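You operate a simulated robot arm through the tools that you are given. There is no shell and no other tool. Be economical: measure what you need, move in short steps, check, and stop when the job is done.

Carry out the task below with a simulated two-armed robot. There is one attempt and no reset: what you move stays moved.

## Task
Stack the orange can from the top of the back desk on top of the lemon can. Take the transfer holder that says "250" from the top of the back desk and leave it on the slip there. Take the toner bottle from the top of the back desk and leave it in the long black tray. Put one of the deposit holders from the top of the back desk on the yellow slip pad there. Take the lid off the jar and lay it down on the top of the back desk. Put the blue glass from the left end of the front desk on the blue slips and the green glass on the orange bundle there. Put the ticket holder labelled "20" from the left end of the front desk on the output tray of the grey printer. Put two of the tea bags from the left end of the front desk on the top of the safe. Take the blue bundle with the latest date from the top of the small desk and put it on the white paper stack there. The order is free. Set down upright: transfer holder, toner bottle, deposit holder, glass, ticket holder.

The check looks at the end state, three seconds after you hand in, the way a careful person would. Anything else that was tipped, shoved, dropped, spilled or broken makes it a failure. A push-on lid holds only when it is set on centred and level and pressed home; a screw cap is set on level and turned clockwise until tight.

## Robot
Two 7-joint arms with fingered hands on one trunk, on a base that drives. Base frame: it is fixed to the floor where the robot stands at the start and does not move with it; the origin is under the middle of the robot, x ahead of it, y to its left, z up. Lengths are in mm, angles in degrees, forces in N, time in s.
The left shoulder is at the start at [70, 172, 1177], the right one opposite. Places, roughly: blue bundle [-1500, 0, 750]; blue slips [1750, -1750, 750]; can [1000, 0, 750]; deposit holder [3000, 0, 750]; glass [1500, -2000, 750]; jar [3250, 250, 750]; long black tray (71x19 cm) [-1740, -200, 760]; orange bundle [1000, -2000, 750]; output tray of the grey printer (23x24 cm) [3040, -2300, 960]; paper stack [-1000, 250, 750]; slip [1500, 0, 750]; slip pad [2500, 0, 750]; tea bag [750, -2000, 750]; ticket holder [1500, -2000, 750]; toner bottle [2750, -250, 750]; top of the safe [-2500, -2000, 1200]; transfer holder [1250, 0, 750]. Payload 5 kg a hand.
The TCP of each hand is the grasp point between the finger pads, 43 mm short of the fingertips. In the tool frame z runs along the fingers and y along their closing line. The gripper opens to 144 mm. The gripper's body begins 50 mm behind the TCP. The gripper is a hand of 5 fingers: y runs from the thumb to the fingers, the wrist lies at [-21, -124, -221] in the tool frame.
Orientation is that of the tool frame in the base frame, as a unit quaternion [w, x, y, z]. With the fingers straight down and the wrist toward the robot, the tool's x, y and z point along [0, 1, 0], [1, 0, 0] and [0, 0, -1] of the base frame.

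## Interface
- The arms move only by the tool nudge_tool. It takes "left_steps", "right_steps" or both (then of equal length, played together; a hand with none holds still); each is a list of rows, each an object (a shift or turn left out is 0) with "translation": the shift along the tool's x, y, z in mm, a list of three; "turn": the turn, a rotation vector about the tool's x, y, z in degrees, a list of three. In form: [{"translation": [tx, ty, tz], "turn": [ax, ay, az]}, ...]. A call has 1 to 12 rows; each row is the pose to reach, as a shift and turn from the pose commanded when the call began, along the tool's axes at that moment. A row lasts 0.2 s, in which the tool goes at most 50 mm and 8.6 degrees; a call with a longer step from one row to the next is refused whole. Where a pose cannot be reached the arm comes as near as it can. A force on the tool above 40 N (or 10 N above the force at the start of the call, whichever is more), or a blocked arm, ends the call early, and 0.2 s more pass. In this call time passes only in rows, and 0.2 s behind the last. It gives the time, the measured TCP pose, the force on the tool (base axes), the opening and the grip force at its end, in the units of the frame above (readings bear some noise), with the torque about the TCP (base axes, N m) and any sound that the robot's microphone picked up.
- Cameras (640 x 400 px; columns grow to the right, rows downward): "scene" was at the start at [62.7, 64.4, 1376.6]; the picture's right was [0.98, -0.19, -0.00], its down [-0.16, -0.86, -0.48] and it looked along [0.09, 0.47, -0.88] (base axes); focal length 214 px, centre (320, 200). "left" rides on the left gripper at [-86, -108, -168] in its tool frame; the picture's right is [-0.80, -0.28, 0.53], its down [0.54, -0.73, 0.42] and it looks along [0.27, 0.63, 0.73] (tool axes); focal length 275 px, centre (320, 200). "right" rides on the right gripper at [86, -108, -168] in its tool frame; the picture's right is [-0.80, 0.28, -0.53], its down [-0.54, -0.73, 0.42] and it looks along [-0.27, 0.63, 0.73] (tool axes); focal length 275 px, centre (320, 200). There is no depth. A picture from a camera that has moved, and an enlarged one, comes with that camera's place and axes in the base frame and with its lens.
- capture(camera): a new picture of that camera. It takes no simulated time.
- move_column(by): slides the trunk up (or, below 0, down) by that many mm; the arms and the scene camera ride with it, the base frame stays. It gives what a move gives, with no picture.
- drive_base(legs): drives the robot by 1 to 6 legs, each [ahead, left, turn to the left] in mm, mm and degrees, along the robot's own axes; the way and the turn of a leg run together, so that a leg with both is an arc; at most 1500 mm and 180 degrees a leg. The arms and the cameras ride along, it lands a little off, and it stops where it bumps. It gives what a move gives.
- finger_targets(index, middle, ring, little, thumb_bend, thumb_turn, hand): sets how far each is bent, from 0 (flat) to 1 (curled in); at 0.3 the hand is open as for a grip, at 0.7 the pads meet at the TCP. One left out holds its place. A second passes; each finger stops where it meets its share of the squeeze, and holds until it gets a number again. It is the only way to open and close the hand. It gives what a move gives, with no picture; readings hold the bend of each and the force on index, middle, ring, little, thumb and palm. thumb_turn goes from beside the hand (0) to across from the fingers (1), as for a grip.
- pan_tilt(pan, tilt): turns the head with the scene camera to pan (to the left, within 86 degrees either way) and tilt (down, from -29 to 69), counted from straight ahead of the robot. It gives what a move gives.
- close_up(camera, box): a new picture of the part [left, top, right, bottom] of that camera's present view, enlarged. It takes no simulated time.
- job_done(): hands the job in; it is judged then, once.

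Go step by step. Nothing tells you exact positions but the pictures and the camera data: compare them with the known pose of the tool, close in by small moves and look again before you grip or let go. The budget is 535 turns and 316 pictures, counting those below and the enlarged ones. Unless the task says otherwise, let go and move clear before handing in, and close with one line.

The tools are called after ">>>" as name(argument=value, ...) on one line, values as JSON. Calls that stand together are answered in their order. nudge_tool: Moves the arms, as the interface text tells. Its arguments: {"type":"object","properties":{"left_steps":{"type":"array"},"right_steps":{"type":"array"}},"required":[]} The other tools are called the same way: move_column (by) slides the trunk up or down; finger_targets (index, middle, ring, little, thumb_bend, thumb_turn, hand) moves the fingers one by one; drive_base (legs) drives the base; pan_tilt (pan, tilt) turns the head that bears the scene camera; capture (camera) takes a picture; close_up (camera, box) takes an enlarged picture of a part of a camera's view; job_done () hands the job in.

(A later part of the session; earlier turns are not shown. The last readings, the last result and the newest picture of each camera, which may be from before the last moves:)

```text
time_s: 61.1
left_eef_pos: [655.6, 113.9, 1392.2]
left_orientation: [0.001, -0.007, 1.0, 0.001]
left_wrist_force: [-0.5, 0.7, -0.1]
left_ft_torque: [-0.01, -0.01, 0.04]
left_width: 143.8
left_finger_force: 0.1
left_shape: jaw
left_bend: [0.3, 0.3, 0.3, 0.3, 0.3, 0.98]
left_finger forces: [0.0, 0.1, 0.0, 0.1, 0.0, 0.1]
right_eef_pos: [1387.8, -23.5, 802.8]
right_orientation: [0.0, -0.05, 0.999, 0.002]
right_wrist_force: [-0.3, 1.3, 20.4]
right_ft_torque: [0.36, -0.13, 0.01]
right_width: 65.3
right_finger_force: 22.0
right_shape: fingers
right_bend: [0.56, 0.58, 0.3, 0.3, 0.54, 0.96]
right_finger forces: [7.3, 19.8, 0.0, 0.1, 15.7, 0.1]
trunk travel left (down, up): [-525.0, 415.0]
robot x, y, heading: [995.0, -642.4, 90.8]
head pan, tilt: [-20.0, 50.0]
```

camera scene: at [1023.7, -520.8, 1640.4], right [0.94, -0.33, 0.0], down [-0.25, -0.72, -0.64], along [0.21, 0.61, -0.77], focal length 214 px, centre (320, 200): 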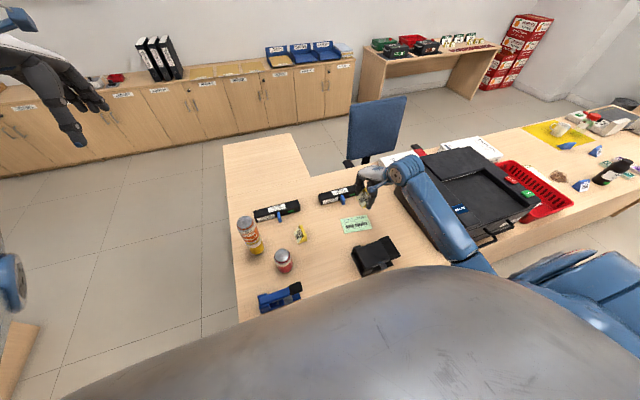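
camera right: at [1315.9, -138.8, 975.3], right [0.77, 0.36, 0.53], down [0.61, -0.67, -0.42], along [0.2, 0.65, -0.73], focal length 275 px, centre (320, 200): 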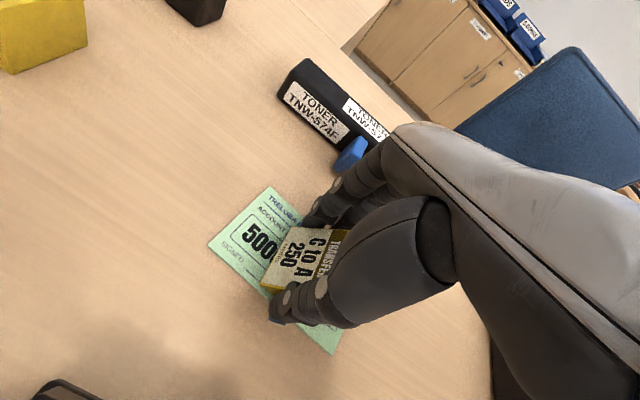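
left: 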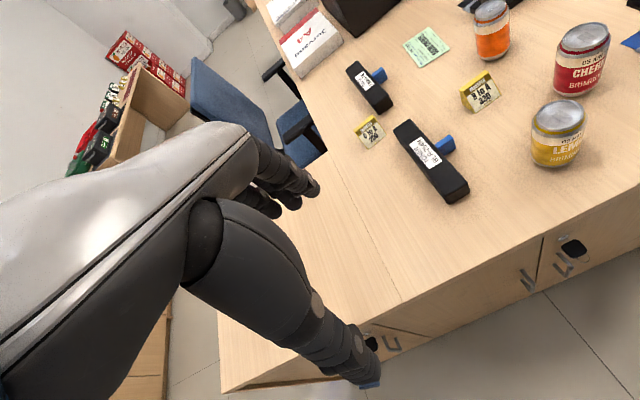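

>>> nudge_tool(right_steps=[{"translation": [0, 0, -3.5]}])

>>> finger_targets(hand="right", index=0.5, middle=0.5, thumb_bend=0.5)

>>> finger_targets(hand="right", index=0.3, middle=0.3, thumb_bend=0.3)

>>> nudge_tool(right_steps=[{"translation": [0, 0, -40]}, {"translation": [0, 0, -85]}, {"translation": [0, 0, -130]}, {"translation": [0, 0, -175]}, {"translation": [0, 0, -220]}, {"translation": [40, 0, -260]}, {"translation": [80, 0, -290]}])

>>> capture(camera="right")

>>> capture(camera="scene")

```text
time_s: 61.5
left_eef_pos: [656.3, 115.7, 1389.4]
left_orientation: [0.0, -0.007, 1.0, 0.0]
left_wrist_force: [-0.5, 0.5, 0.1]
left_ft_torque: [-0.03, 0.0, 0.01]
left_width: 143.9
left_finger_force: 0.1
left_shape: jaw
left_bend: [0.3, 0.3, 0.3, 0.3, 0.3, 0.98]
left_finger forces: [0.0, 0.0, 0.0, 0.0, 0.1, 0.1]
right_eef_pos: [1389.1, -23.4, 802.8]
right_orientation: [-0.002, -0.05, 0.999, -0.001]
right_wrist_force: [-0.6, 2.5, 10.6]
right_ft_torque: [0.56, -0.05, 0.05]
right_width: 65.3
right_finger_force: 19.0
right_shape: fingers
right_bend: [0.56, 0.57, 0.3, 0.3, 0.54, 0.96]
right_finger forces: [8.3, 15.3, 0.0, 0.0, 13.7, 0.0]
trunk travel left (down, up): [-525.0, 415.0]
robot x, y, heading: [996.5, -643.4, 90.7]
head pan, tilt: [-20.0, 50.0]
```

```text
time_s: 62.5
left_eef_pos: [656.6, 114.9, 1389.8]
left_orientation: [0.0, -0.006, 1.0, -0.001]
left_wrist_force: [-0.8, 0.6, 0.9]
left_ft_torque: [0.01, -0.02, 0.0]
left_width: 143.6
left_finger_force: 0.1
left_shape: jaw
left_bend: [0.3, 0.3, 0.3, 0.3, 0.3, 0.98]
left_finger forces: [0.0, 0.0, 0.0, 0.0, 0.1, 0.1]
right_eef_pos: [1389.4, -23.8, 803.1]
right_orientation: [-0.003, -0.05, 0.999, -0.001]
right_wrist_force: [-0.4, -0.8, -0.5]
right_ft_torque: [-0.06, 0.02, 0.0]
right_width: 78.4
right_finger_force: 0.1
right_shape: fingers
right_bend: [0.5, 0.5, 0.3, 0.3, 0.5, 0.97]
right_finger forces: [0.1, 0.0, 0.0, 0.0, 0.5, 0.0]
trunk travel left (down, up): [-525.0, 415.0]
robot x, y, heading: [998.0, -640.5, 90.8]
head pan, tilt: [-20.0, 50.0]
```

```text
time_s: 63.5
left_eef_pos: [656.8, 115.7, 1389.9]
left_orientation: [0.001, -0.005, 1.0, -0.001]
left_wrist_force: [-0.4, -0.3, -0.1]
left_ft_torque: [0.02, 0.0, 0.01]
left_width: 143.8
left_finger_force: 0.2
left_shape: jaw
left_bend: [0.3, 0.3, 0.3, 0.3, 0.3, 0.98]
left_finger forces: [0.0, 0.1, 0.1, 0.0, 0.1, 0.1]
right_eef_pos: [1389.6, -22.7, 802.0]
right_orientation: [-0.001, -0.05, 0.999, 0.0]
right_wrist_force: [-0.3, 0.1, 0.0]
right_ft_torque: [0.01, -0.02, 0.02]
right_width: 149.1
right_finger_force: 0.0
right_shape: fingers
right_bend: [0.3, 0.3, 0.3, 0.3, 0.3, 0.97]
right_finger forces: [0.1, 0.0, 0.1, 0.0, 0.0, 0.1]
trunk travel left (down, up): [-525.0, 415.0]
robot x, y, heading: [994.8, -643.0, 90.4]
head pan, tilt: [-20.0, 50.0]
```

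```text
refused: row 6 steps farther than a row can; nothing moved
```

```text
257 pictures are left
camera right: at [1316.8, -138.9, 971.2], right [0.77, 0.36, 0.53], down [0.61, -0.67, -0.42], along [0.2, 0.65, -0.73], focal length 275 px, centre (320, 200)
```

right: 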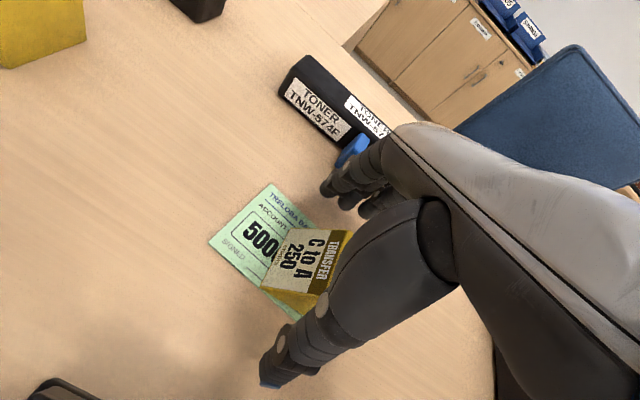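

```text
256 pictures are left
camera scene: at [1023.5, -520.6, 1640.4], right [0.94, -0.33, 0.0], down [-0.25, -0.72, -0.64], along [0.21, 0.61, -0.77], focal length 214 px, centre (320, 200)
```

scene: 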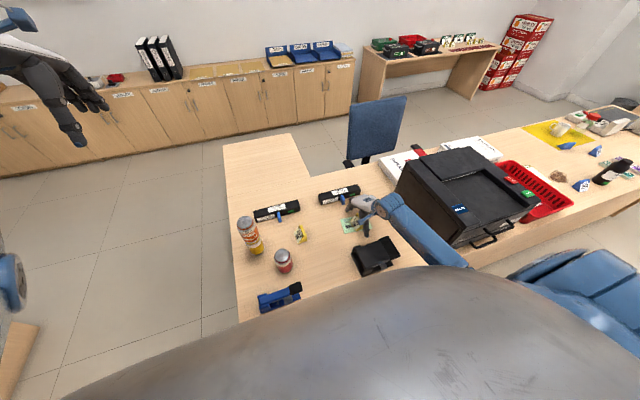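

Holder stands on the slip. I lift the hand straight up and check.

>>> nudge_tool(right_steps=[{"translation": [0, 0, -40]}, {"translation": [0, 0, -85]}, {"translation": [0, 0, -130]}, {"translation": [0, 0, -175]}, {"translation": [0, 0, -220]}, {"translation": [30, -10, -255]}, {"translation": [60, -20, -290]}, {"translation": [90, -30, -325]}])

>>> close_up(camera="scene", box=[220, 170, 412, 320])

>>> close_up(camera="scene", box=[500, 95, 640, 215])

```text
time_s: 65.3
left_eef_pos: [656.1, 116.8, 1389.1]
left_orientation: [0.0, -0.006, 1.0, 0.0]
left_wrist_force: [-0.4, -0.1, -0.8]
left_ft_torque: [-0.01, -0.02, -0.02]
left_width: 143.6
left_finger_force: 0.1
left_shape: jaw
left_bend: [0.3, 0.3, 0.3, 0.3, 0.3, 0.98]
left_finger forces: [0.0, 0.0, 0.0, 0.0, 0.0, 0.1]
right_eef_pos: [1308.8, -59.3, 1122.8]
right_orientation: [0.0, -0.048, 0.999, -0.001]
right_wrist_force: [-0.2, 0.3, -0.1]
right_ft_torque: [0.02, 0.0, -0.02]
right_width: 149.5
right_finger_force: 0.0
right_shape: fingers
right_bend: [0.3, 0.3, 0.3, 0.3, 0.3, 0.98]
right_finger forces: [0.0, 0.1, 0.0, 0.0, 0.1, 0.1]
trunk travel left (down, up): [-525.0, 415.0]
robot x, y, heading: [1000.0, -645.0, 90.7]
head pan, tilt: [-20.0, 50.0]
```

```text
2.67 times, centred on (316, 245) of scene
camera zoom: at [1022.4, -520.1, 1640.3], right [0.94, -0.33, 0.0], down [-0.25, -0.72, -0.64], along [0.21, 0.61, -0.77], focal length 572 px, centre (331, 80)
```

zoom: 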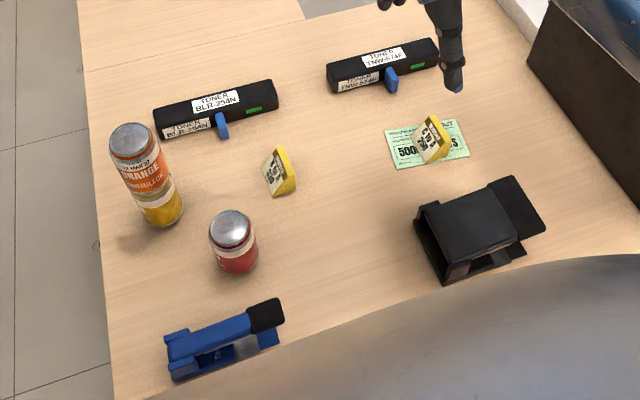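

```text
3.33 times, centred on (570, 155) of scene
camera zoom: at [1022.4, -520.1, 1640.3], right [0.94, -0.33, 0.0], down [-0.25, -0.72, -0.64], along [0.21, 0.61, -0.77], focal length 715 px, centre (-513, 350)
```

zoom: 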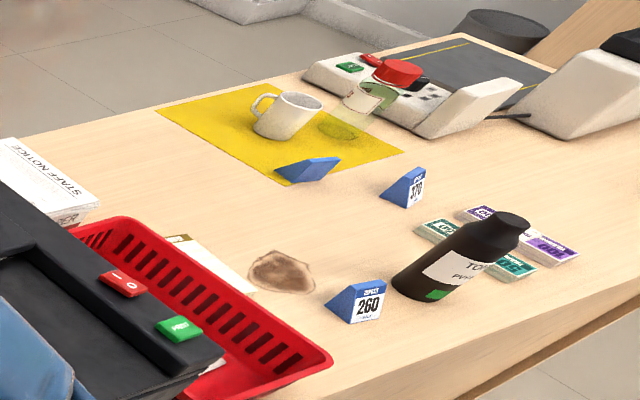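

All good, punch unmoved. The slip pad is apparently the white/yellow pad near the red basket (~2538,-44), holder "260" ~(2702,-204), toner bottle ~(2844,-214). I raise the hand and strafe there.

>>> nudge_tool(right_steps=[{"translation": [0, 0, -45]}, {"translation": [0, 0, -90]}, {"translation": [0, 0, -135]}, {"translation": [0, 0, -170]}])

>>> drive_base(legs=[[-110, 0, 0], [0, -850, 0], [0, -800, 0]])

>>> capture(camera="scene")

```text
time_s: 66.3
left_eef_pos: [656.4, 115.5, 1390.6]
left_orientation: [0.0, -0.006, 1.0, 0.0]
left_wrist_force: [-0.4, -0.1, -0.1]
left_ft_torque: [-0.01, -0.06, 0.01]
left_width: 143.8
left_finger_force: 0.0
left_shape: jaw
left_bend: [0.3, 0.3, 0.3, 0.3, 0.3, 0.98]
left_finger forces: [0.0, 0.1, 0.0, 0.1, 0.0, 0.1]
right_eef_pos: [1303.4, -63.0, 1299.2]
right_orientation: [-0.003, -0.051, 0.999, -0.001]
right_wrist_force: [0.4, -0.1, 0.2]
right_ft_torque: [0.01, -0.04, 0.01]
right_width: 149.3
right_finger_force: 0.2
right_shape: fingers
right_bend: [0.3, 0.3, 0.3, 0.3, 0.3, 0.98]
right_finger forces: [0.0, 0.0, 0.0, 0.0, 0.0, 0.1]
trunk travel left (down, up): [-525.0, 415.0]
robot x, y, heading: [999.7, -642.5, 90.5]
head pan, tilt: [-20.0, 50.0]
```

```text
time_s: 75.4
left_eef_pos: [2273.7, 25.7, 1391.0]
left_orientation: [0.001, -0.016, 1.0, 0.0]
left_wrist_force: [-0.3, -0.3, -0.3]
left_ft_torque: [0.02, 0.0, 0.01]
left_width: 143.7
left_finger_force: 0.1
left_shape: jaw
left_bend: [0.3, 0.3, 0.3, 0.3, 0.3, 0.98]
left_finger forces: [0.0, 0.0, 0.1, 0.0, 0.1, 0.1]
right_eef_pos: [2926.4, -140.4, 1299.0]
right_orientation: [0.0, -0.058, 0.998, -0.002]
right_wrist_force: [-0.2, 0.4, 0.4]
right_ft_torque: [0.03, -0.02, -0.01]
right_width: 149.4
right_finger_force: 0.1
right_shape: fingers
right_bend: [0.3, 0.3, 0.3, 0.3, 0.3, 0.98]
right_finger forces: [0.1, 0.0, 0.0, 0.0, 0.0, 0.0]
trunk travel left (down, up): [-525.0, 415.0]
robot x, y, heading: [2632.4, -724.5, 91.8]
head pan, tilt: [-20.0, 50.0]
```

```text
253 pictures are left
camera scene: at [2651.3, -603.7, 1640.4], right [0.95, -0.31, 0.0], down [-0.24, -0.73, -0.64], along [0.2, 0.61, -0.77], focal length 214 px, centre (320, 200)
```

scene: 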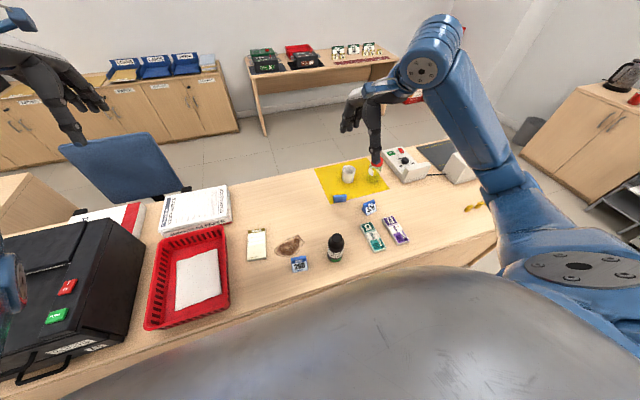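

>>> pan_tilt(pan=0, tilt=45)

>>> close_up(camera="scene", box=[220, 160, 460, 310])

```text
time_s: 76.3
left_eef_pos: [2274.8, 26.1, 1390.4]
left_orientation: [0.0, -0.015, 1.0, 0.0]
left_wrist_force: [0.1, 0.5, 0.0]
left_ft_torque: [-0.02, 0.04, 0.01]
left_width: 143.8
left_finger_force: 0.1
left_shape: jaw
left_bend: [0.3, 0.3, 0.3, 0.3, 0.3, 0.98]
left_finger forces: [0.0, 0.0, 0.0, 0.1, 0.1, 0.0]
right_eef_pos: [2926.8, -139.8, 1297.5]
right_orientation: [-0.001, -0.058, 0.998, -0.001]
right_wrist_force: [0.0, 0.0, 0.4]
right_ft_torque: [-0.02, 0.07, -0.01]
right_width: 149.4
right_finger_force: 0.1
right_shape: fingers
right_bend: [0.3, 0.3, 0.3, 0.3, 0.3, 0.98]
right_finger forces: [0.1, 0.0, 0.0, 0.0, 0.0, 0.0]
trunk travel left (down, up): [-525.0, 415.0]
robot x, y, heading: [2628.8, -728.3, 91.6]
head pan, tilt: [0.0, 45.0]
```

```text
2.67 times, centred on (340, 235) of scene
camera zoom: at [2626.2, -595.5, 1647.3], right [1.0, 0.03, 0.0], down [0.02, -0.71, -0.71], along [-0.02, 0.71, -0.71], focal length 572 px, centre (267, 107)
```

zoom: 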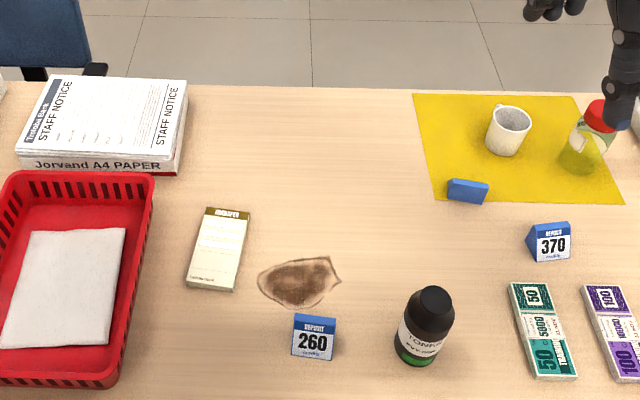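

Clear view. I back up 150 mm so that the holder is within the hand's range, and use the left hand turned 90° to take the "260" holder by its ends.

>>> drive_base(legs=[[-150, 0, 0]])

>>> nudge_tool(left_steps=[{"translation": [-27, -5, 27], "turn": [0, 0, 7.5]}, {"translation": [-54, -10, 54], "turn": [0, 0, 15]}, {"translation": [-81, -15, 81], "turn": [0, 0, 22.5]}, {"translation": [-108, -20, 108], "turn": [0, 0, 30]}, {"translation": [-135, -25, 135], "turn": [0, 0, 37.5]}, {"translation": [-162, -30, 162], "turn": [0, 0, 45]}, {"translation": [-190, -35, 190], "turn": [0, 0, 52.5]}, {"translation": [-217, -40, 217], "turn": [0, 0, 60]}, {"translation": [-244, -45, 244], "turn": [0, 0, 67.5]}, {"translation": [-271, -50, 271], "turn": [0, 0, 75]}, {"translation": [-298, -55, 298], "turn": [0, 0, 82.5]}, {"translation": [-325, -60, 325], "turn": [0, 0, 90]}])

>>> capture(camera="scene")

>>> capture(camera="left")

```text
time_s: 77.6
left_eef_pos: [2277.7, -120.4, 1388.3]
left_orientation: [0.0, -0.017, 1.0, -0.001]
left_wrist_force: [1.3, -0.1, 0.1]
left_ft_torque: [-0.01, -0.05, 0.03]
left_width: 143.8
left_finger_force: 0.1
left_shape: jaw
left_bend: [0.3, 0.3, 0.3, 0.3, 0.3, 0.98]
left_finger forces: [0.0, 0.0, 0.0, 0.1, 0.1, 0.0]
right_eef_pos: [2929.7, -286.1, 1297.0]
right_orientation: [-0.002, -0.059, 0.998, -0.002]
right_wrist_force: [-0.6, -0.1, -0.5]
right_ft_torque: [0.0, 0.0, -0.02]
right_width: 149.2
right_finger_force: 0.1
right_shape: fingers
right_bend: [0.3, 0.3, 0.3, 0.3, 0.3, 0.98]
right_finger forces: [0.1, 0.0, 0.0, 0.0, 0.1, 0.0]
trunk travel left (down, up): [-525.0, 415.0]
robot x, y, heading: [2632.8, -875.4, 91.9]
head pan, tilt: [0.0, 45.0]
```

```text
time_s: 80.2
left_eef_pos: [2607.1, -174.4, 1067.8]
left_orientation: [0.0, 0.696, 0.719, -0.001]
left_wrist_force: [-0.2, -0.2, 0.5]
left_ft_torque: [-0.03, -0.01, -0.01]
left_width: 143.8
left_finger_force: 0.0
left_shape: jaw
left_bend: [0.3, 0.3, 0.3, 0.3, 0.3, 0.98]
left_finger forces: [0.1, 0.0, 0.0, 0.0, 0.1, 0.0]
right_eef_pos: [2930.6, -285.9, 1297.8]
right_orientation: [-0.003, -0.059, 0.998, -0.001]
right_wrist_force: [0.9, 0.2, -0.2]
right_ft_torque: [-0.03, 0.03, 0.01]
right_width: 149.1
right_finger_force: 0.1
right_shape: fingers
right_bend: [0.3, 0.3, 0.3, 0.3, 0.3, 0.98]
right_finger forces: [0.1, 0.0, 0.0, 0.0, 0.1, 0.0]
trunk travel left (down, up): [-525.0, 415.0]
robot x, y, heading: [2632.9, -876.1, 91.4]
head pan, tilt: [0.0, 45.0]
```

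```text
251 pictures are left
camera scene: at [2631.7, -742.3, 1647.3], right [1.0, 0.03, 0.0], down [0.02, -0.71, -0.71], along [-0.02, 0.71, -0.71], focal length 214 px, centre (320, 200)
```

scene: 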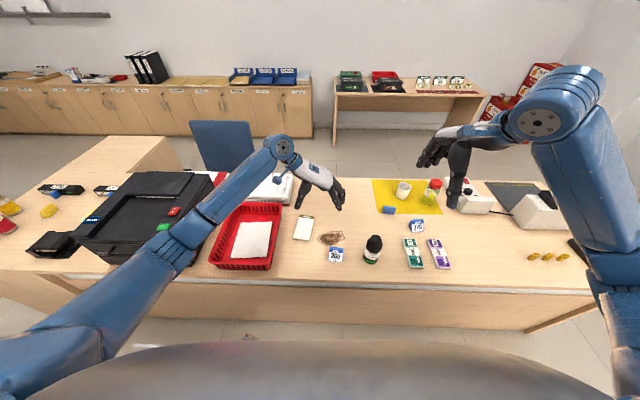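

```text
250 pictures are left
camera left: at [2500.2, -261.8, 1236.2], right [-0.26, -0.8, -0.53], down [-0.74, 0.52, -0.42], along [0.62, 0.29, -0.73], focal length 275 px, centre (320, 200)
```

left: 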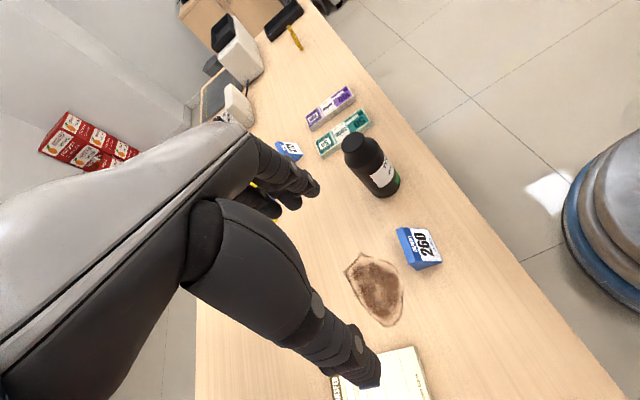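

>>> nudge_tool(left_steps=[{"translation": [-12, 18, 20], "turn": [0, 0, 4]}, {"translation": [-24, 36, 55], "turn": [0, 0, 8]}, {"translation": [-38, 60, 90], "turn": [0, 0, 12]}, {"translation": [-51.6, 81.4, 125], "turn": [0, 0, 13.5]}, {"translation": [-51.6, 81.4, 165], "turn": [0, 0, 13.5]}])

>>> capture(camera="left")

>>> close_up(camera="scene", box=[280, 180, 408, 260])

```text
time_s: 81.4
left_eef_pos: [2690.7, -218.9, 900.5]
left_orientation: [0.0, 0.776, 0.631, 0.001]
left_wrist_force: [0.0, -0.1, 0.1]
left_ft_torque: [-0.03, -0.01, 0.01]
left_width: 143.6
left_finger_force: 0.1
left_shape: jaw
left_bend: [0.3, 0.3, 0.3, 0.3, 0.3, 0.98]
left_finger forces: [0.1, 0.0, 0.0, 0.0, 0.0, 0.0]
right_eef_pos: [2927.9, -286.0, 1297.6]
right_orientation: [-0.002, -0.059, 0.998, -0.001]
right_wrist_force: [-1.3, -0.7, -0.6]
right_ft_torque: [0.02, -0.04, 0.01]
right_width: 149.4
right_finger_force: 0.0
right_shape: fingers
right_bend: [0.3, 0.3, 0.3, 0.3, 0.3, 0.98]
right_finger forces: [0.0, 0.0, 0.0, 0.0, 0.0, 0.0]
trunk travel left (down, up): [-525.0, 415.0]
robot x, y, heading: [2636.8, -876.3, 91.8]
head pan, tilt: [0.0, 45.0]
```

```text
249 pictures are left
camera left: at [2564.7, -281.8, 1070.7], right [-0.44, -0.72, -0.54], down [-0.6, 0.68, -0.42], along [0.67, 0.14, -0.73], focal length 275 px, centre (320, 200)
```

left: 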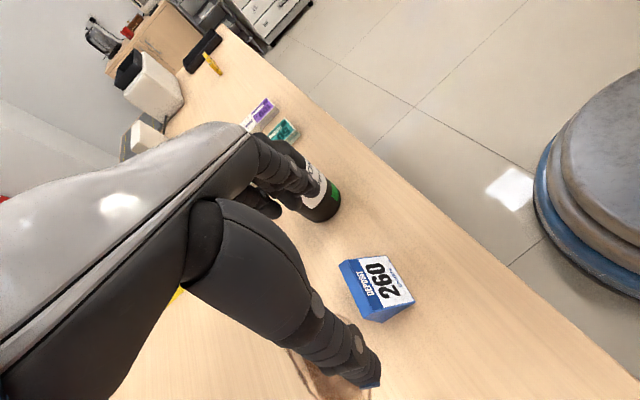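

```text
5.00 times, centred on (344, 220) of scene
camera zoom: at [2629.5, -742.3, 1647.3], right [1.0, 0.03, 0.0], down [0.02, -0.71, -0.71], along [-0.02, 0.71, -0.71], focal length 1072 px, centre (200, 100)
```

zoom: 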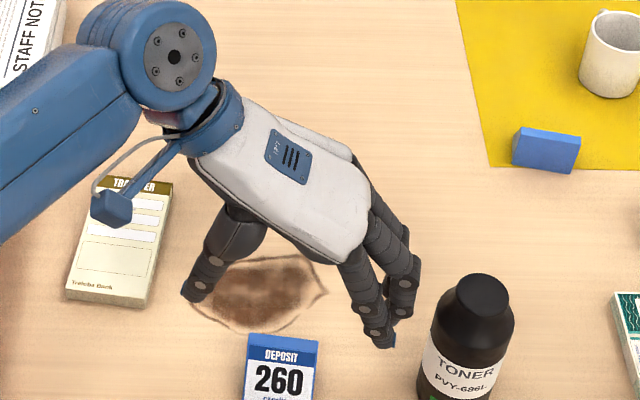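

>>> nudge_tool(left_steps=[{"translation": [-2, -2, 35], "turn": [0, 0, -3]}, {"translation": [-3.7, -3.3, 70], "turn": [0, 0, -3]}, {"translation": [-3.7, -3.3, 92], "turn": [0, 0, -3]}])

>>> capture(camera="left")

>>> close_up(camera="scene", box=[280, 200, 408, 280])

```text
time_s: 82.2
left_eef_pos: [2684.6, -221.2, 808.7]
left_orientation: [0.0, 0.758, 0.653, 0.0]
left_wrist_force: [-0.8, 0.3, 0.5]
left_ft_torque: [-0.01, 0.04, 0.05]
left_width: 144.1
left_finger_force: 0.0
left_shape: jaw
left_bend: [0.3, 0.3, 0.3, 0.3, 0.3, 0.98]
left_finger forces: [0.0, 0.0, 0.0, 0.0, 0.1, 0.0]
right_eef_pos: [2929.4, -287.5, 1299.1]
right_orientation: [-0.002, -0.059, 0.998, -0.001]
right_wrist_force: [-0.2, 0.1, 0.8]
right_ft_torque: [-0.01, 0.02, 0.0]
right_width: 149.6
right_finger_force: 0.0
right_shape: fingers
right_bend: [0.3, 0.3, 0.3, 0.3, 0.3, 0.98]
right_finger forces: [0.0, 0.0, 0.1, 0.1, 0.0, 0.0]
trunk travel left (down, up): [-525.0, 415.0]
robot x, y, heading: [2632.6, -875.6, 91.6]
head pan, tilt: [0.0, 45.0]
```

```text
247 pictures are left
camera left: at [2563.0, -291.4, 977.9], right [-0.4, -0.74, -0.53], down [-0.64, 0.65, -0.42], along [0.66, 0.17, -0.73], focal length 275 px, centre (320, 200)
```

left: 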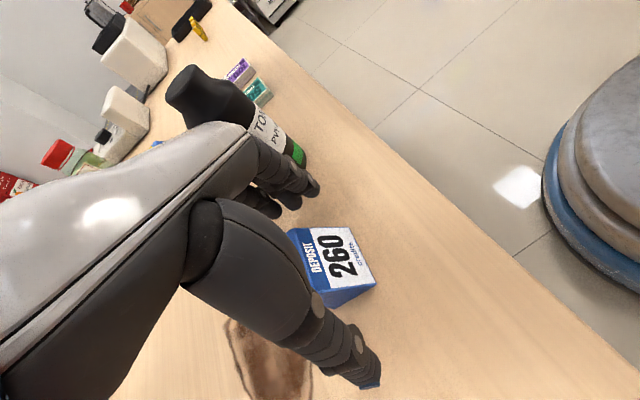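

```text
5.00 times, centred on (344, 240) of scene
camera zoom: at [2630.6, -743.2, 1647.4], right [1.0, 0.03, 0.0], down [0.02, -0.71, -0.71], along [-0.02, 0.71, -0.71], focal length 1072 px, centre (200, 0)
```

zoom: 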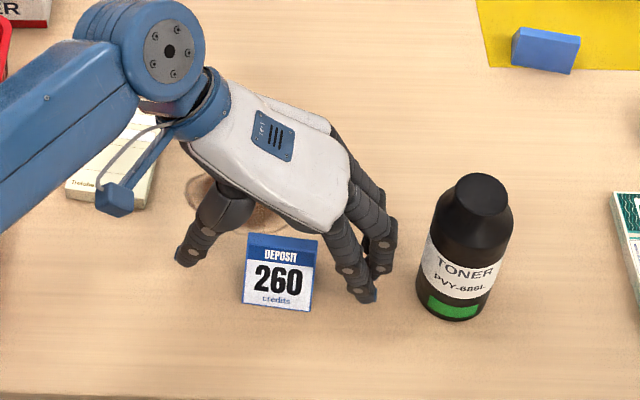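

>>> nudge_tool(left_steps=[{"translation": [0, 3, 4]}, {"translation": [1, 3, 8]}])

>>> finger_targets(hand="left", index=0.62, middle=0.62, thumb_bend=0.62)

>>> nudge_tool(left_steps=[{"translation": [0, 0, -3]}, {"translation": [0, 0, -8]}, {"translation": [0, 0, -40]}, {"translation": [0, 0, -85]}])

>>> capture(camera="left")

>>> close_up(camera="scene", box=[260, 180, 388, 260])

```text
time_s: 82.8
left_eef_pos: [2688.4, -223.2, 801.1]
left_orientation: [0.001, 0.759, 0.651, -0.001]
left_wrist_force: [0.7, -0.4, 0.5]
left_ft_torque: [-0.04, -0.01, 0.0]
left_width: 143.8
left_finger_force: 0.0
left_shape: jaw
left_bend: [0.3, 0.3, 0.3, 0.3, 0.3, 0.98]
left_finger forces: [0.1, 0.0, 0.0, 0.1, 0.0, 0.0]
right_eef_pos: [2929.3, -286.8, 1298.6]
right_orientation: [-0.002, -0.059, 0.998, -0.001]
right_wrist_force: [0.0, -0.5, -0.6]
right_ft_torque: [0.01, -0.02, 0.04]
right_width: 149.4
right_finger_force: 0.0
right_shape: fingers
right_bend: [0.3, 0.3, 0.3, 0.3, 0.3, 0.98]
right_finger forces: [0.0, 0.1, 0.0, 0.1, 0.0, 0.0]
trunk travel left (down, up): [-525.0, 415.0]
robot x, y, heading: [2633.0, -877.7, 91.9]
head pan, tilt: [0.0, 45.0]
```

```text
time_s: 83.8
left_eef_pos: [2687.3, -222.8, 800.8]
left_orientation: [-0.001, 0.759, 0.652, 0.001]
left_wrist_force: [-0.2, 0.0, 0.6]
left_ft_torque: [0.05, 0.01, -0.05]
left_width: 65.3
left_finger_force: 13.6
left_shape: fingers
left_bend: [0.55, 0.58, 0.3, 0.3, 0.54, 0.97]
left_finger forces: [7.2, 6.7, 0.1, 0.0, 13.6, 0.0]
right_eef_pos: [2929.9, -287.0, 1298.8]
right_orientation: [-0.001, -0.06, 0.998, -0.002]
right_wrist_force: [-0.7, 0.2, -0.2]
right_ft_torque: [-0.02, 0.0, -0.01]
right_width: 149.0
right_finger_force: 0.0
right_shape: fingers
right_bend: [0.3, 0.3, 0.3, 0.3, 0.3, 0.98]
right_finger forces: [0.0, 0.1, 0.0, 0.0, 0.1, 0.0]
trunk travel left (down, up): [-525.0, 415.0]
robot x, y, heading: [2636.0, -874.4, 91.8]
head pan, tilt: [0.0, 45.0]
```

```text
time_s: 84.8
left_eef_pos: [2684.3, -225.5, 885.4]
left_orientation: [-0.001, 0.759, 0.652, 0.0]
left_wrist_force: [-0.2, -0.4, -1.4]
left_ft_torque: [0.03, 0.01, 0.01]
left_width: 65.3
left_finger_force: 13.4
left_shape: fingers
left_bend: [0.56, 0.58, 0.3, 0.3, 0.54, 0.96]
left_finger forces: [7.3, 6.3, 0.0, 0.0, 13.6, 0.0]
right_eef_pos: [2928.8, -287.1, 1298.9]
right_orientation: [-0.001, -0.059, 0.998, -0.002]
right_wrist_force: [-0.3, -0.4, 0.3]
right_ft_torque: [-0.01, -0.04, -0.02]
right_width: 149.5
right_finger_force: 0.0
right_shape: fingers
right_bend: [0.3, 0.3, 0.3, 0.3, 0.3, 0.98]
right_finger forces: [0.0, 0.0, 0.0, 0.0, 0.1, 0.0]
trunk travel left (down, up): [-525.0, 415.0]
robot x, y, heading: [2633.4, -876.6, 91.5]
head pan, tilt: [0.0, 45.0]
```

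```text
245 pictures are left
camera left: at [2563.7, -293.0, 1053.3], right [-0.4, -0.74, -0.53], down [-0.64, 0.65, -0.42], along [0.66, 0.17, -0.73], focal length 275 px, centre (320, 200)
```

left: 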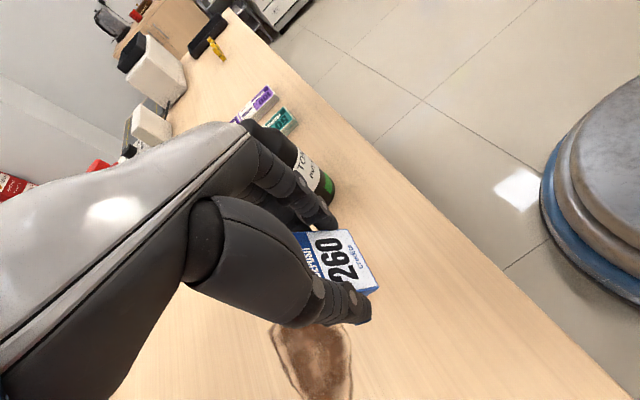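

```text
5.00 times, centred on (324, 220) of scene
camera zoom: at [2629.6, -743.9, 1647.3], right [1.0, 0.03, 0.0], down [0.02, -0.71, -0.71], along [-0.02, 0.71, -0.71], focal length 1072 px, centre (300, 100)
```

zoom: 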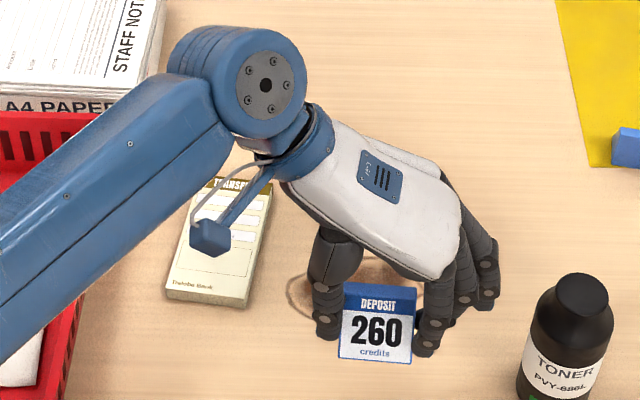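

>>> nudge_tool(left_steps=[{"translation": [28, -36, 0]}, {"translation": [56, -72, 0]}, {"translation": [84, -108, 0]}, {"translation": [112, -144, 0]}, {"translation": [140, -179, 0]}, {"translation": [140, -179, 30]}])

>>> capture(camera="left")

>>> close_up(camera="scene", box=[240, 180, 368, 260])

```text
time_s: 86.2
left_eef_pos: [2528.4, -59.3, 858.5]
left_orientation: [0.0, 0.759, 0.652, 0.0]
left_wrist_force: [0.1, 0.6, -0.5]
left_ft_torque: [0.01, 0.01, 0.02]
left_width: 65.1
left_finger_force: 13.2
left_shape: fingers
left_bend: [0.56, 0.58, 0.3, 0.3, 0.54, 0.96]
left_finger forces: [7.2, 6.2, 0.0, 0.0, 13.5, 0.1]
right_eef_pos: [2930.5, -286.0, 1296.6]
right_orientation: [-0.002, -0.059, 0.998, -0.001]
right_wrist_force: [-0.2, 0.6, 0.4]
right_ft_torque: [0.0, 0.04, 0.02]
right_width: 149.4
right_finger_force: 0.0
right_shape: fingers
right_bend: [0.3, 0.3, 0.3, 0.3, 0.3, 0.98]
right_finger forces: [0.0, 0.0, 0.0, 0.0, 0.0, 0.0]
trunk travel left (down, up): [-525.0, 415.0]
robot x, y, heading: [2632.8, -881.1, 91.7]
head pan, tilt: [0.0, 45.0]
```

```text
243 pictures are left
camera left: at [2407.4, -128.3, 1027.2], right [-0.4, -0.74, -0.53], down [-0.64, 0.65, -0.42], along [0.66, 0.17, -0.73], focal length 275 px, centre (320, 200)
```

left: 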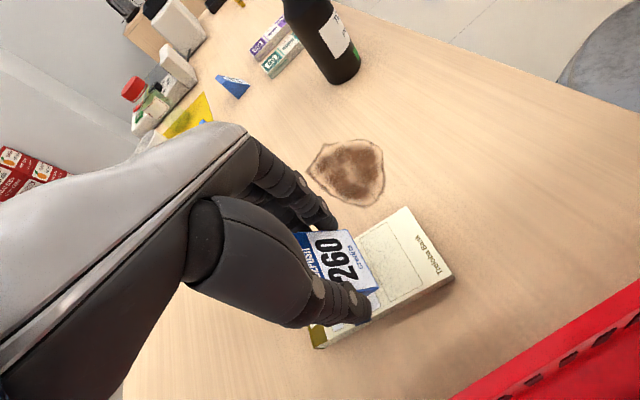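

```text
5.00 times, centred on (304, 220) of scene
camera zoom: at [2631.0, -742.5, 1647.3], right [1.0, 0.03, 0.0], down [0.02, -0.71, -0.71], along [-0.02, 0.71, -0.71], focal length 1072 px, centre (400, 100)
```

zoom: 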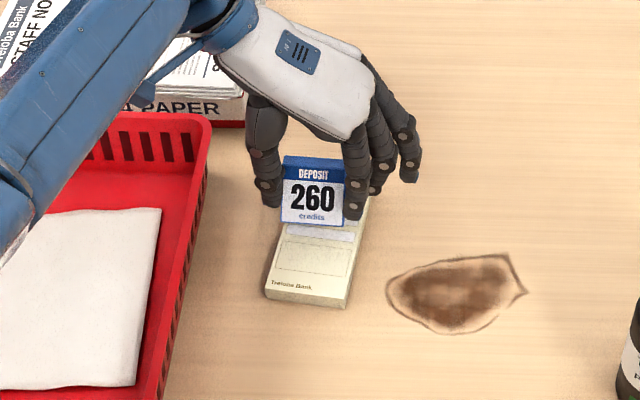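

>>> nudge_tool(left_steps=[{"translation": [-3, 3, 20]}, {"translation": [-3, 3, 34]}, {"translation": [-3, 3, 37]}, {"translation": [-3, 3, 40]}, {"translation": [-3, 3, 42]}, {"translation": [-3, 3, 44]}])

>>> close_up(camera="scene", box=[270, 200, 334, 240])

```text
time_s: 87.6
left_eef_pos: [2534.1, -60.6, 815.8]
left_orientation: [-0.002, 0.758, 0.652, 0.003]
left_wrist_force: [-0.7, -0.1, 31.1]
left_ft_torque: [0.01, -0.26, -0.07]
left_width: 65.4
left_finger_force: 20.4
left_shape: fingers
left_bend: [0.57, 0.58, 0.3, 0.3, 0.54, 0.96]
left_finger forces: [7.0, 17.1, 0.0, 0.1, 16.4, 0.0]
right_eef_pos: [2929.2, -290.0, 1299.6]
right_orientation: [-0.002, -0.059, 0.998, 0.001]
right_wrist_force: [-0.1, 0.0, 0.8]
right_ft_torque: [0.0, -0.04, 0.01]
right_width: 149.4
right_finger_force: 0.1
right_shape: fingers
right_bend: [0.3, 0.3, 0.3, 0.3, 0.3, 0.98]
right_finger forces: [0.0, 0.1, 0.1, 0.0, 0.0, 0.0]
trunk travel left (down, up): [-525.0, 415.0]
robot x, y, heading: [2635.6, -875.0, 91.8]
head pan, tilt: [0.0, 45.0]
```

```text
10.00 times, centred on (302, 220) of scene
camera zoom: at [2630.5, -747.6, 1648.1], right [1.0, 0.03, 0.0], down [0.02, -0.7, -0.71], along [-0.02, 0.71, -0.71], focal length 2145 px, centre (500, 0)
```

zoom: 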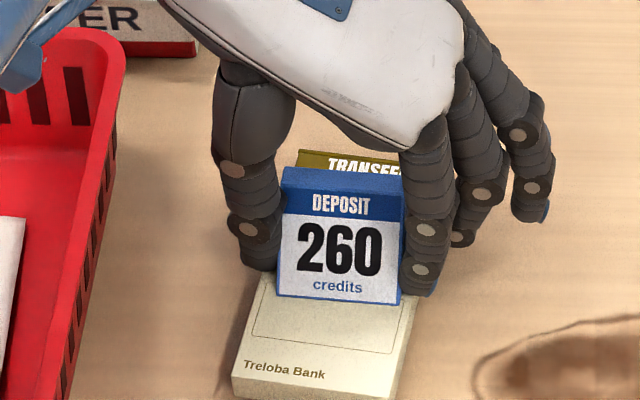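

>>> nudge_tool(left_steps=[{"translation": [0, 0, -5]}])

>>> finger_targets(hand="left", index=0.5, middle=0.5, thumb_bend=0.5)

>>> finger_targets(hand="left", index=0.3, middle=0.3, thumb_bend=0.3)

>>> nudge_tool(left_steps=[{"translation": [0, 0, -40]}, {"translation": [0, 0, -85]}, {"translation": [0, 0, -130]}, {"translation": [0, 0, -175]}, {"translation": [0, 0, -220]}, {"translation": [0, 0, -265]}, {"translation": [0, -40, -285]}, {"translation": [0, -80, -305]}, {"translation": [0, -120, -325]}])

>>> capture(camera="scene")

```text
time_s: 88.0
left_eef_pos: [2534.3, -61.6, 817.7]
left_orientation: [0.0, 0.758, 0.652, 0.0]
left_wrist_force: [1.9, 3.0, 18.5]
left_ft_torque: [0.11, -0.32, 0.06]
left_width: 65.2
left_finger_force: 18.0
left_shape: fingers
left_bend: [0.57, 0.58, 0.3, 0.3, 0.54, 0.96]
left_finger forces: [8.1, 13.7, 0.0, 0.1, 14.5, 0.0]
right_eef_pos: [2930.3, -288.7, 1300.0]
right_orientation: [-0.001, -0.059, 0.998, 0.0]
right_wrist_force: [1.2, 0.8, 0.3]
right_ft_torque: [-0.04, 0.0, -0.01]
right_width: 149.3
right_finger_force: 0.1
right_shape: fingers
right_bend: [0.3, 0.3, 0.3, 0.3, 0.3, 0.98]
right_finger forces: [0.0, 0.0, 0.0, 0.0, 0.0, 0.0]
trunk travel left (down, up): [-525.0, 415.0]
robot x, y, heading: [2633.0, -874.7, 91.9]
head pan, tilt: [0.0, 45.0]
```

```text
time_s: 89.0
left_eef_pos: [2533.6, -61.6, 817.0]
left_orientation: [0.001, 0.759, 0.652, 0.001]
left_wrist_force: [0.1, 0.0, 0.9]
left_ft_torque: [0.01, 0.04, 0.01]
left_width: 78.3
left_finger_force: 0.0
left_shape: fingers
left_bend: [0.5, 0.5, 0.3, 0.3, 0.5, 0.97]
left_finger forces: [0.0, 0.0, 0.1, 0.0, 0.2, 0.0]
right_eef_pos: [2929.5, -287.3, 1297.9]
right_orientation: [-0.002, -0.059, 0.998, 0.0]
right_wrist_force: [0.2, -0.1, 0.0]
right_ft_torque: [0.03, -0.02, -0.01]
right_width: 149.0
right_finger_force: 0.0
right_shape: fingers
right_bend: [0.3, 0.3, 0.3, 0.3, 0.3, 0.98]
right_finger forces: [0.0, 0.0, 0.0, 0.0, 0.0, 0.1]
trunk travel left (down, up): [-525.0, 415.0]
robot x, y, heading: [2634.2, -875.2, 91.7]
head pan, tilt: [0.0, 45.0]
```

```text
time_s: 90.0
left_eef_pos: [2533.7, -61.7, 816.5]
left_orientation: [0.001, 0.758, 0.652, 0.0]
left_wrist_force: [-0.3, 0.4, 0.0]
left_ft_torque: [-0.01, 0.02, 0.01]
left_width: 148.9
left_finger_force: 0.2
left_shape: fingers
left_bend: [0.3, 0.3, 0.3, 0.3, 0.3, 0.97]
left_finger forces: [0.0, 0.1, 0.1, 0.0, 0.0, 0.1]
right_eef_pos: [2930.1, -287.5, 1298.2]
right_orientation: [-0.002, -0.059, 0.998, -0.001]
right_wrist_force: [0.6, 0.6, -0.1]
right_ft_torque: [-0.02, 0.01, -0.02]
right_width: 149.3
right_finger_force: 0.1
right_shape: fingers
right_bend: [0.3, 0.3, 0.3, 0.3, 0.3, 0.98]
right_finger forces: [0.0, 0.0, 0.0, 0.0, 0.0, 0.0]
trunk travel left (down, up): [-525.0, 415.0]
robot x, y, heading: [2636.5, -873.6, 91.8]
head pan, tilt: [0.0, 45.0]
```

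```text
time_s: 92.0
left_eef_pos: [2418.4, -46.7, 1140.0]
left_orientation: [-0.001, 0.759, 0.651, 0.0]
left_wrist_force: [0.0, 0.1, -0.9]
left_ft_torque: [-0.01, 0.03, 0.0]
left_width: 149.7
left_finger_force: 0.1
left_shape: fingers
left_bend: [0.3, 0.3, 0.3, 0.3, 0.3, 0.97]
left_finger forces: [0.0, 0.1, 0.0, 0.1, 0.0, 0.0]
right_eef_pos: [2929.5, -288.0, 1298.4]
right_orientation: [-0.002, -0.06, 0.998, -0.002]
right_wrist_force: [-0.2, -0.8, 0.4]
right_ft_torque: [0.0, -0.02, 0.0]
right_width: 149.4
right_finger_force: 0.1
right_shape: fingers
right_bend: [0.3, 0.3, 0.3, 0.3, 0.3, 0.98]
right_finger forces: [0.0, 0.0, 0.1, 0.1, 0.1, 0.0]
trunk travel left (down, up): [-525.0, 415.0]
robot x, y, heading: [2634.6, -874.3, 91.7]
head pan, tilt: [0.0, 45.0]
```

```text
240 pictures are left
camera scene: at [2629.2, -743.7, 1647.3], right [1.0, 0.03, 0.0], down [0.02, -0.71, -0.71], along [-0.02, 0.71, -0.71], focal length 214 px, centre (320, 200)
```

scene: 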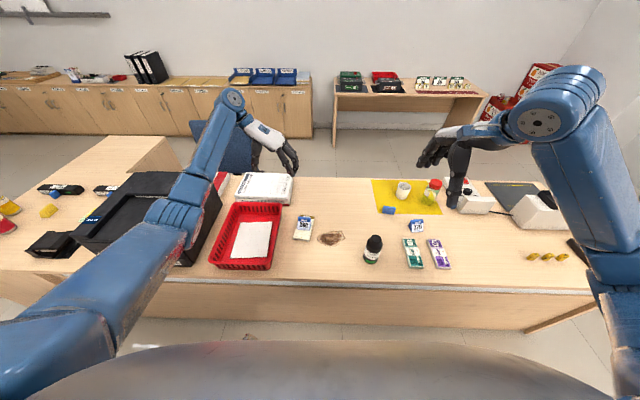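

Holder stands on the pad. Next the jar at about (3236,178): I drive nearer and look.

>>> drive_base(legs=[[0, -470, 0], [215, 0, -1.5]])

>>> capture(camera="scene")

>>> close_up(camera="scene", box=[280, 110, 408, 190])

```text
time_s: 96.0
left_eef_pos: [2897.6, 182.2, 1141.2]
left_orientation: [-0.001, 0.769, 0.639, 0.001]
left_wrist_force: [-0.3, -0.5, -0.2]
left_ft_torque: [0.01, 0.0, 0.03]
left_width: 149.5
left_finger_force: 0.1
left_shape: fingers
left_bend: [0.3, 0.3, 0.3, 0.3, 0.3, 0.97]
left_finger forces: [0.1, 0.0, 0.1, 0.0, 0.0, 0.0]
right_eef_pos: [3401.6, -74.9, 1299.5]
right_orientation: [-0.001, -0.042, 0.999, 0.0]
right_wrist_force: [0.2, -0.9, 0.7]
right_ft_torque: [0.04, 0.0, -0.03]
right_width: 149.2
right_finger_force: 0.1
right_shape: fingers
right_bend: [0.3, 0.3, 0.3, 0.3, 0.3, 0.98]
right_finger forces: [0.0, 0.0, 0.0, 0.0, 0.0, 0.0]
trunk travel left (down, up): [-525.0, 415.0]
robot x, y, heading: [3088.0, -649.3, 89.9]
head pan, tilt: [0.0, 45.0]
```

```text
239 pictures are left
camera scene: at [3086.6, -521.6, 1647.7], right [1.0, 0.0, 0.0], down [0.0, -0.71, -0.71], along [0.0, 0.71, -0.71], focal length 214 px, centre (320, 200)
```

scene: 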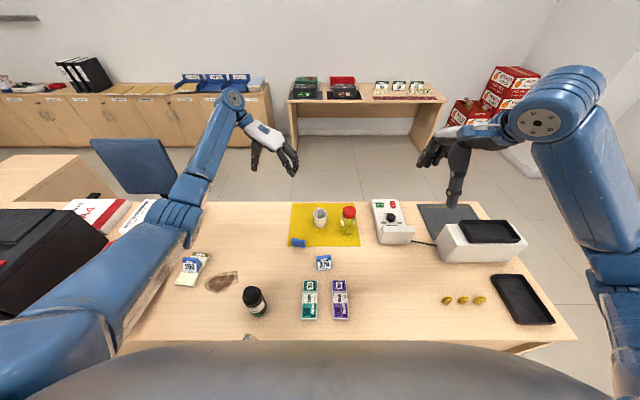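

```text
5.00 times, centred on (344, 150) of scene
camera zoom: at [3086.6, -521.6, 1647.7], right [1.0, 0.0, 0.0], down [0.0, -0.71, -0.71], along [0.0, 0.71, -0.71], focal length 1072 px, centre (200, 450)
```

zoom: 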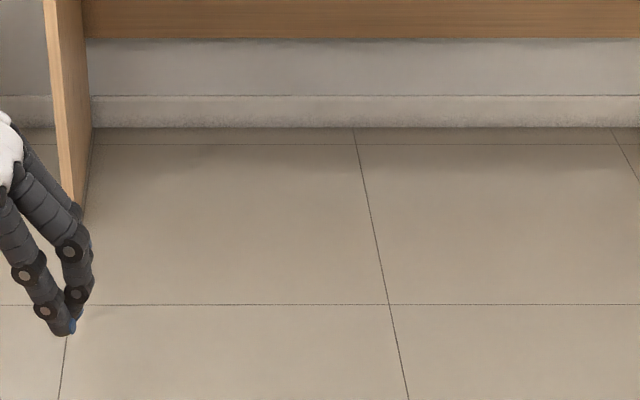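

>>> close_up(camera="scene", box=[300, 190, 396, 250])

```text
6.67 times, centred on (348, 220) of scene
camera zoom: at [3086.6, -521.6, 1647.7], right [1.0, 0.0, 0.0], down [0.0, -0.71, -0.71], along [0.0, 0.71, -0.71], focal length 1430 px, centre (133, 67)
```

zoom: 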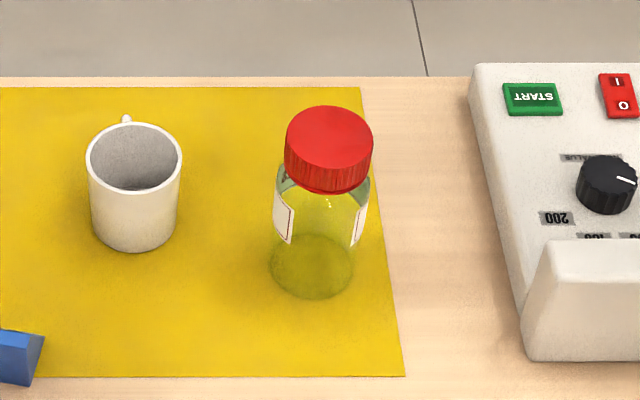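

The jar has a red ribbed screw cap. I bring the right hand above the cap (jar axis ≈ (3225,158), top z≈893).

>>> nudge_tool(right_steps=[{"translation": [14, 23, 20]}, {"translation": [28, 46, 45]}, {"translation": [42, 69, 75]}, {"translation": [57, 92, 105]}, {"translation": [71, 115, 135]}, {"translation": [85, 138, 165]}, {"translation": [100, 161, 195]}, {"translation": [114, 184, 225]}, {"translation": [128, 207, 255]}, {"translation": [142, 230, 285]}, {"translation": [156, 248, 315]}])

>>> capture(camera="right")

>>> capture(camera="scene")

```text
time_s: 98.4
left_eef_pos: [2898.9, 184.6, 1139.5]
left_orientation: [0.0, 0.769, 0.639, 0.0]
left_wrist_force: [0.0, -0.1, 0.4]
left_ft_torque: [-0.02, -0.01, 0.0]
left_width: 149.7
left_finger_force: 0.0
left_shape: fingers
left_bend: [0.3, 0.3, 0.3, 0.3, 0.3, 0.97]
left_finger forces: [0.1, 0.0, 0.0, 0.1, 0.1, 0.1]
right_eef_pos: [3224.2, 164.1, 985.0]
right_orientation: [-0.001, -0.042, 0.999, -0.001]
right_wrist_force: [0.0, 1.0, 0.5]
right_ft_torque: [-0.01, -0.02, 0.03]
right_width: 149.3
right_finger_force: 0.1
right_shape: fingers
right_bend: [0.3, 0.3, 0.3, 0.3, 0.3, 0.98]
right_finger forces: [0.0, 0.0, 0.0, 0.1, 0.1, 0.1]
trunk travel left (down, up): [-525.0, 415.0]
robot x, y, heading: [3089.5, -649.6, 89.8]
head pan, tilt: [0.0, 45.0]
```

```text
236 pictures are left
camera right: at [3149.1, 49.6, 1153.5], right [0.77, 0.35, 0.53], down [0.6, -0.68, -0.42], along [0.21, 0.65, -0.73], focal length 275 px, centre (320, 200)
```

right: 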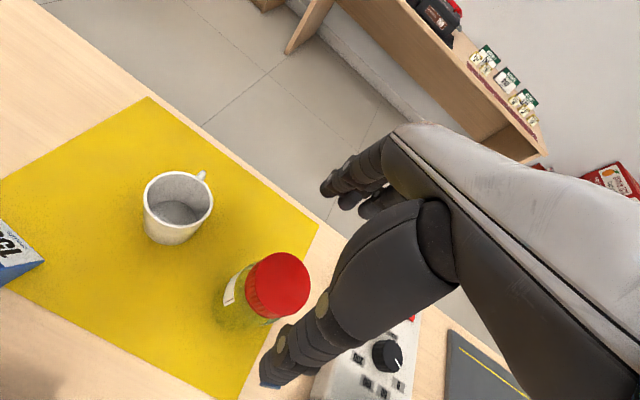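

```text
235 pictures are left
camera scene: at [3085.7, -517.8, 1647.3], right [1.0, 0.0, 0.0], down [0.0, -0.71, -0.71], along [0.0, 0.71, -0.71], focal length 214 px, centre (320, 200)
```

scene: 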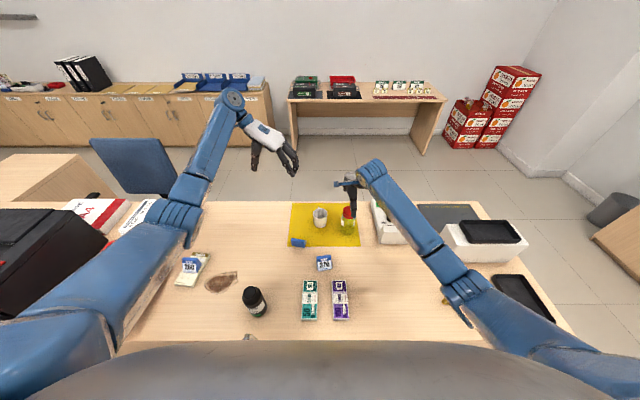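

>>> nudge_tool(right_steps=[{"translation": [-3, -1.5, 30]}, {"translation": [-3, -1.5, 60]}, {"translation": [-3, -1.5, 78]}])

>>> capture(camera="right")

>>> close_up(camera="scene", box=[300, 180, 396, 240])

```text
time_s: 99.2
left_eef_pos: [2898.1, 183.8, 1140.3]
left_orientation: [0.001, 0.769, 0.639, -0.001]
left_wrist_force: [-0.1, -0.7, 0.0]
left_ft_torque: [0.04, 0.01, -0.02]
left_width: 149.8
left_finger_force: 0.1
left_shape: fingers
left_bend: [0.3, 0.3, 0.3, 0.3, 0.3, 0.97]
left_finger forces: [0.1, 0.0, 0.1, 0.0, 0.0, 0.0]
right_eef_pos: [3227.9, 160.0, 907.0]
right_orientation: [-0.001, -0.041, 0.999, 0.001]
right_wrist_force: [0.1, 0.2, 0.8]
right_ft_torque: [-0.02, -0.02, 0.01]
right_width: 149.3
right_finger_force: 0.1
right_shape: fingers
right_bend: [0.3, 0.3, 0.3, 0.3, 0.3, 0.98]
right_finger forces: [0.1, 0.0, 0.0, 0.0, 0.0, 0.1]
trunk travel left (down, up): [-525.0, 415.0]
robot x, y, heading: [3085.5, -652.0, 89.8]
head pan, tilt: [0.0, 45.0]
```

```text
234 pictures are left
camera right: at [3153.0, 46.1, 1075.9], right [0.77, 0.35, 0.53], down [0.6, -0.68, -0.42], along [0.21, 0.65, -0.73], focal length 275 px, centre (320, 200)
```

right: 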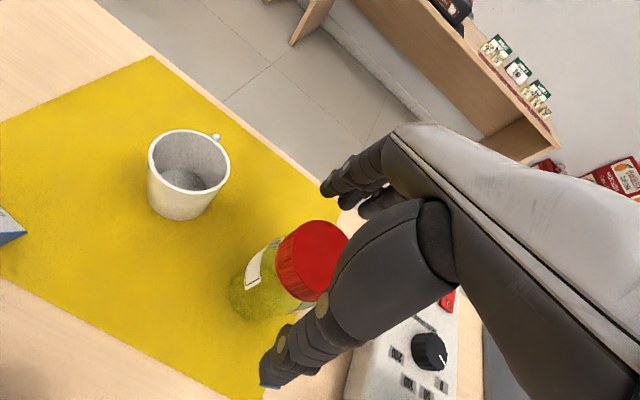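

```text
6.67 times, centred on (348, 210) of scene
camera zoom: at [3086.8, -519.0, 1647.4], right [1.0, 0.0, 0.0], down [0.0, -0.71, -0.71], along [0.0, 0.71, -0.71], focal length 1430 px, centre (133, 133)
```

zoom: 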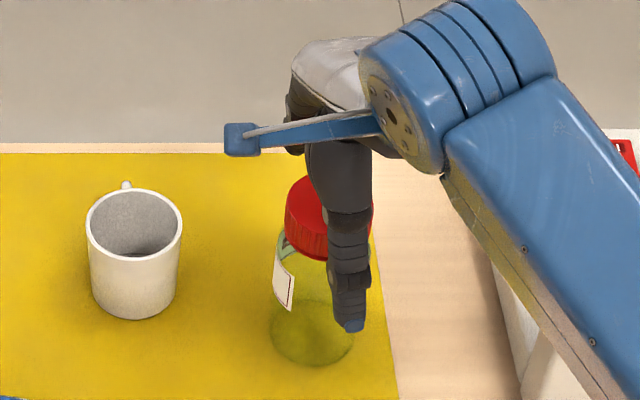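

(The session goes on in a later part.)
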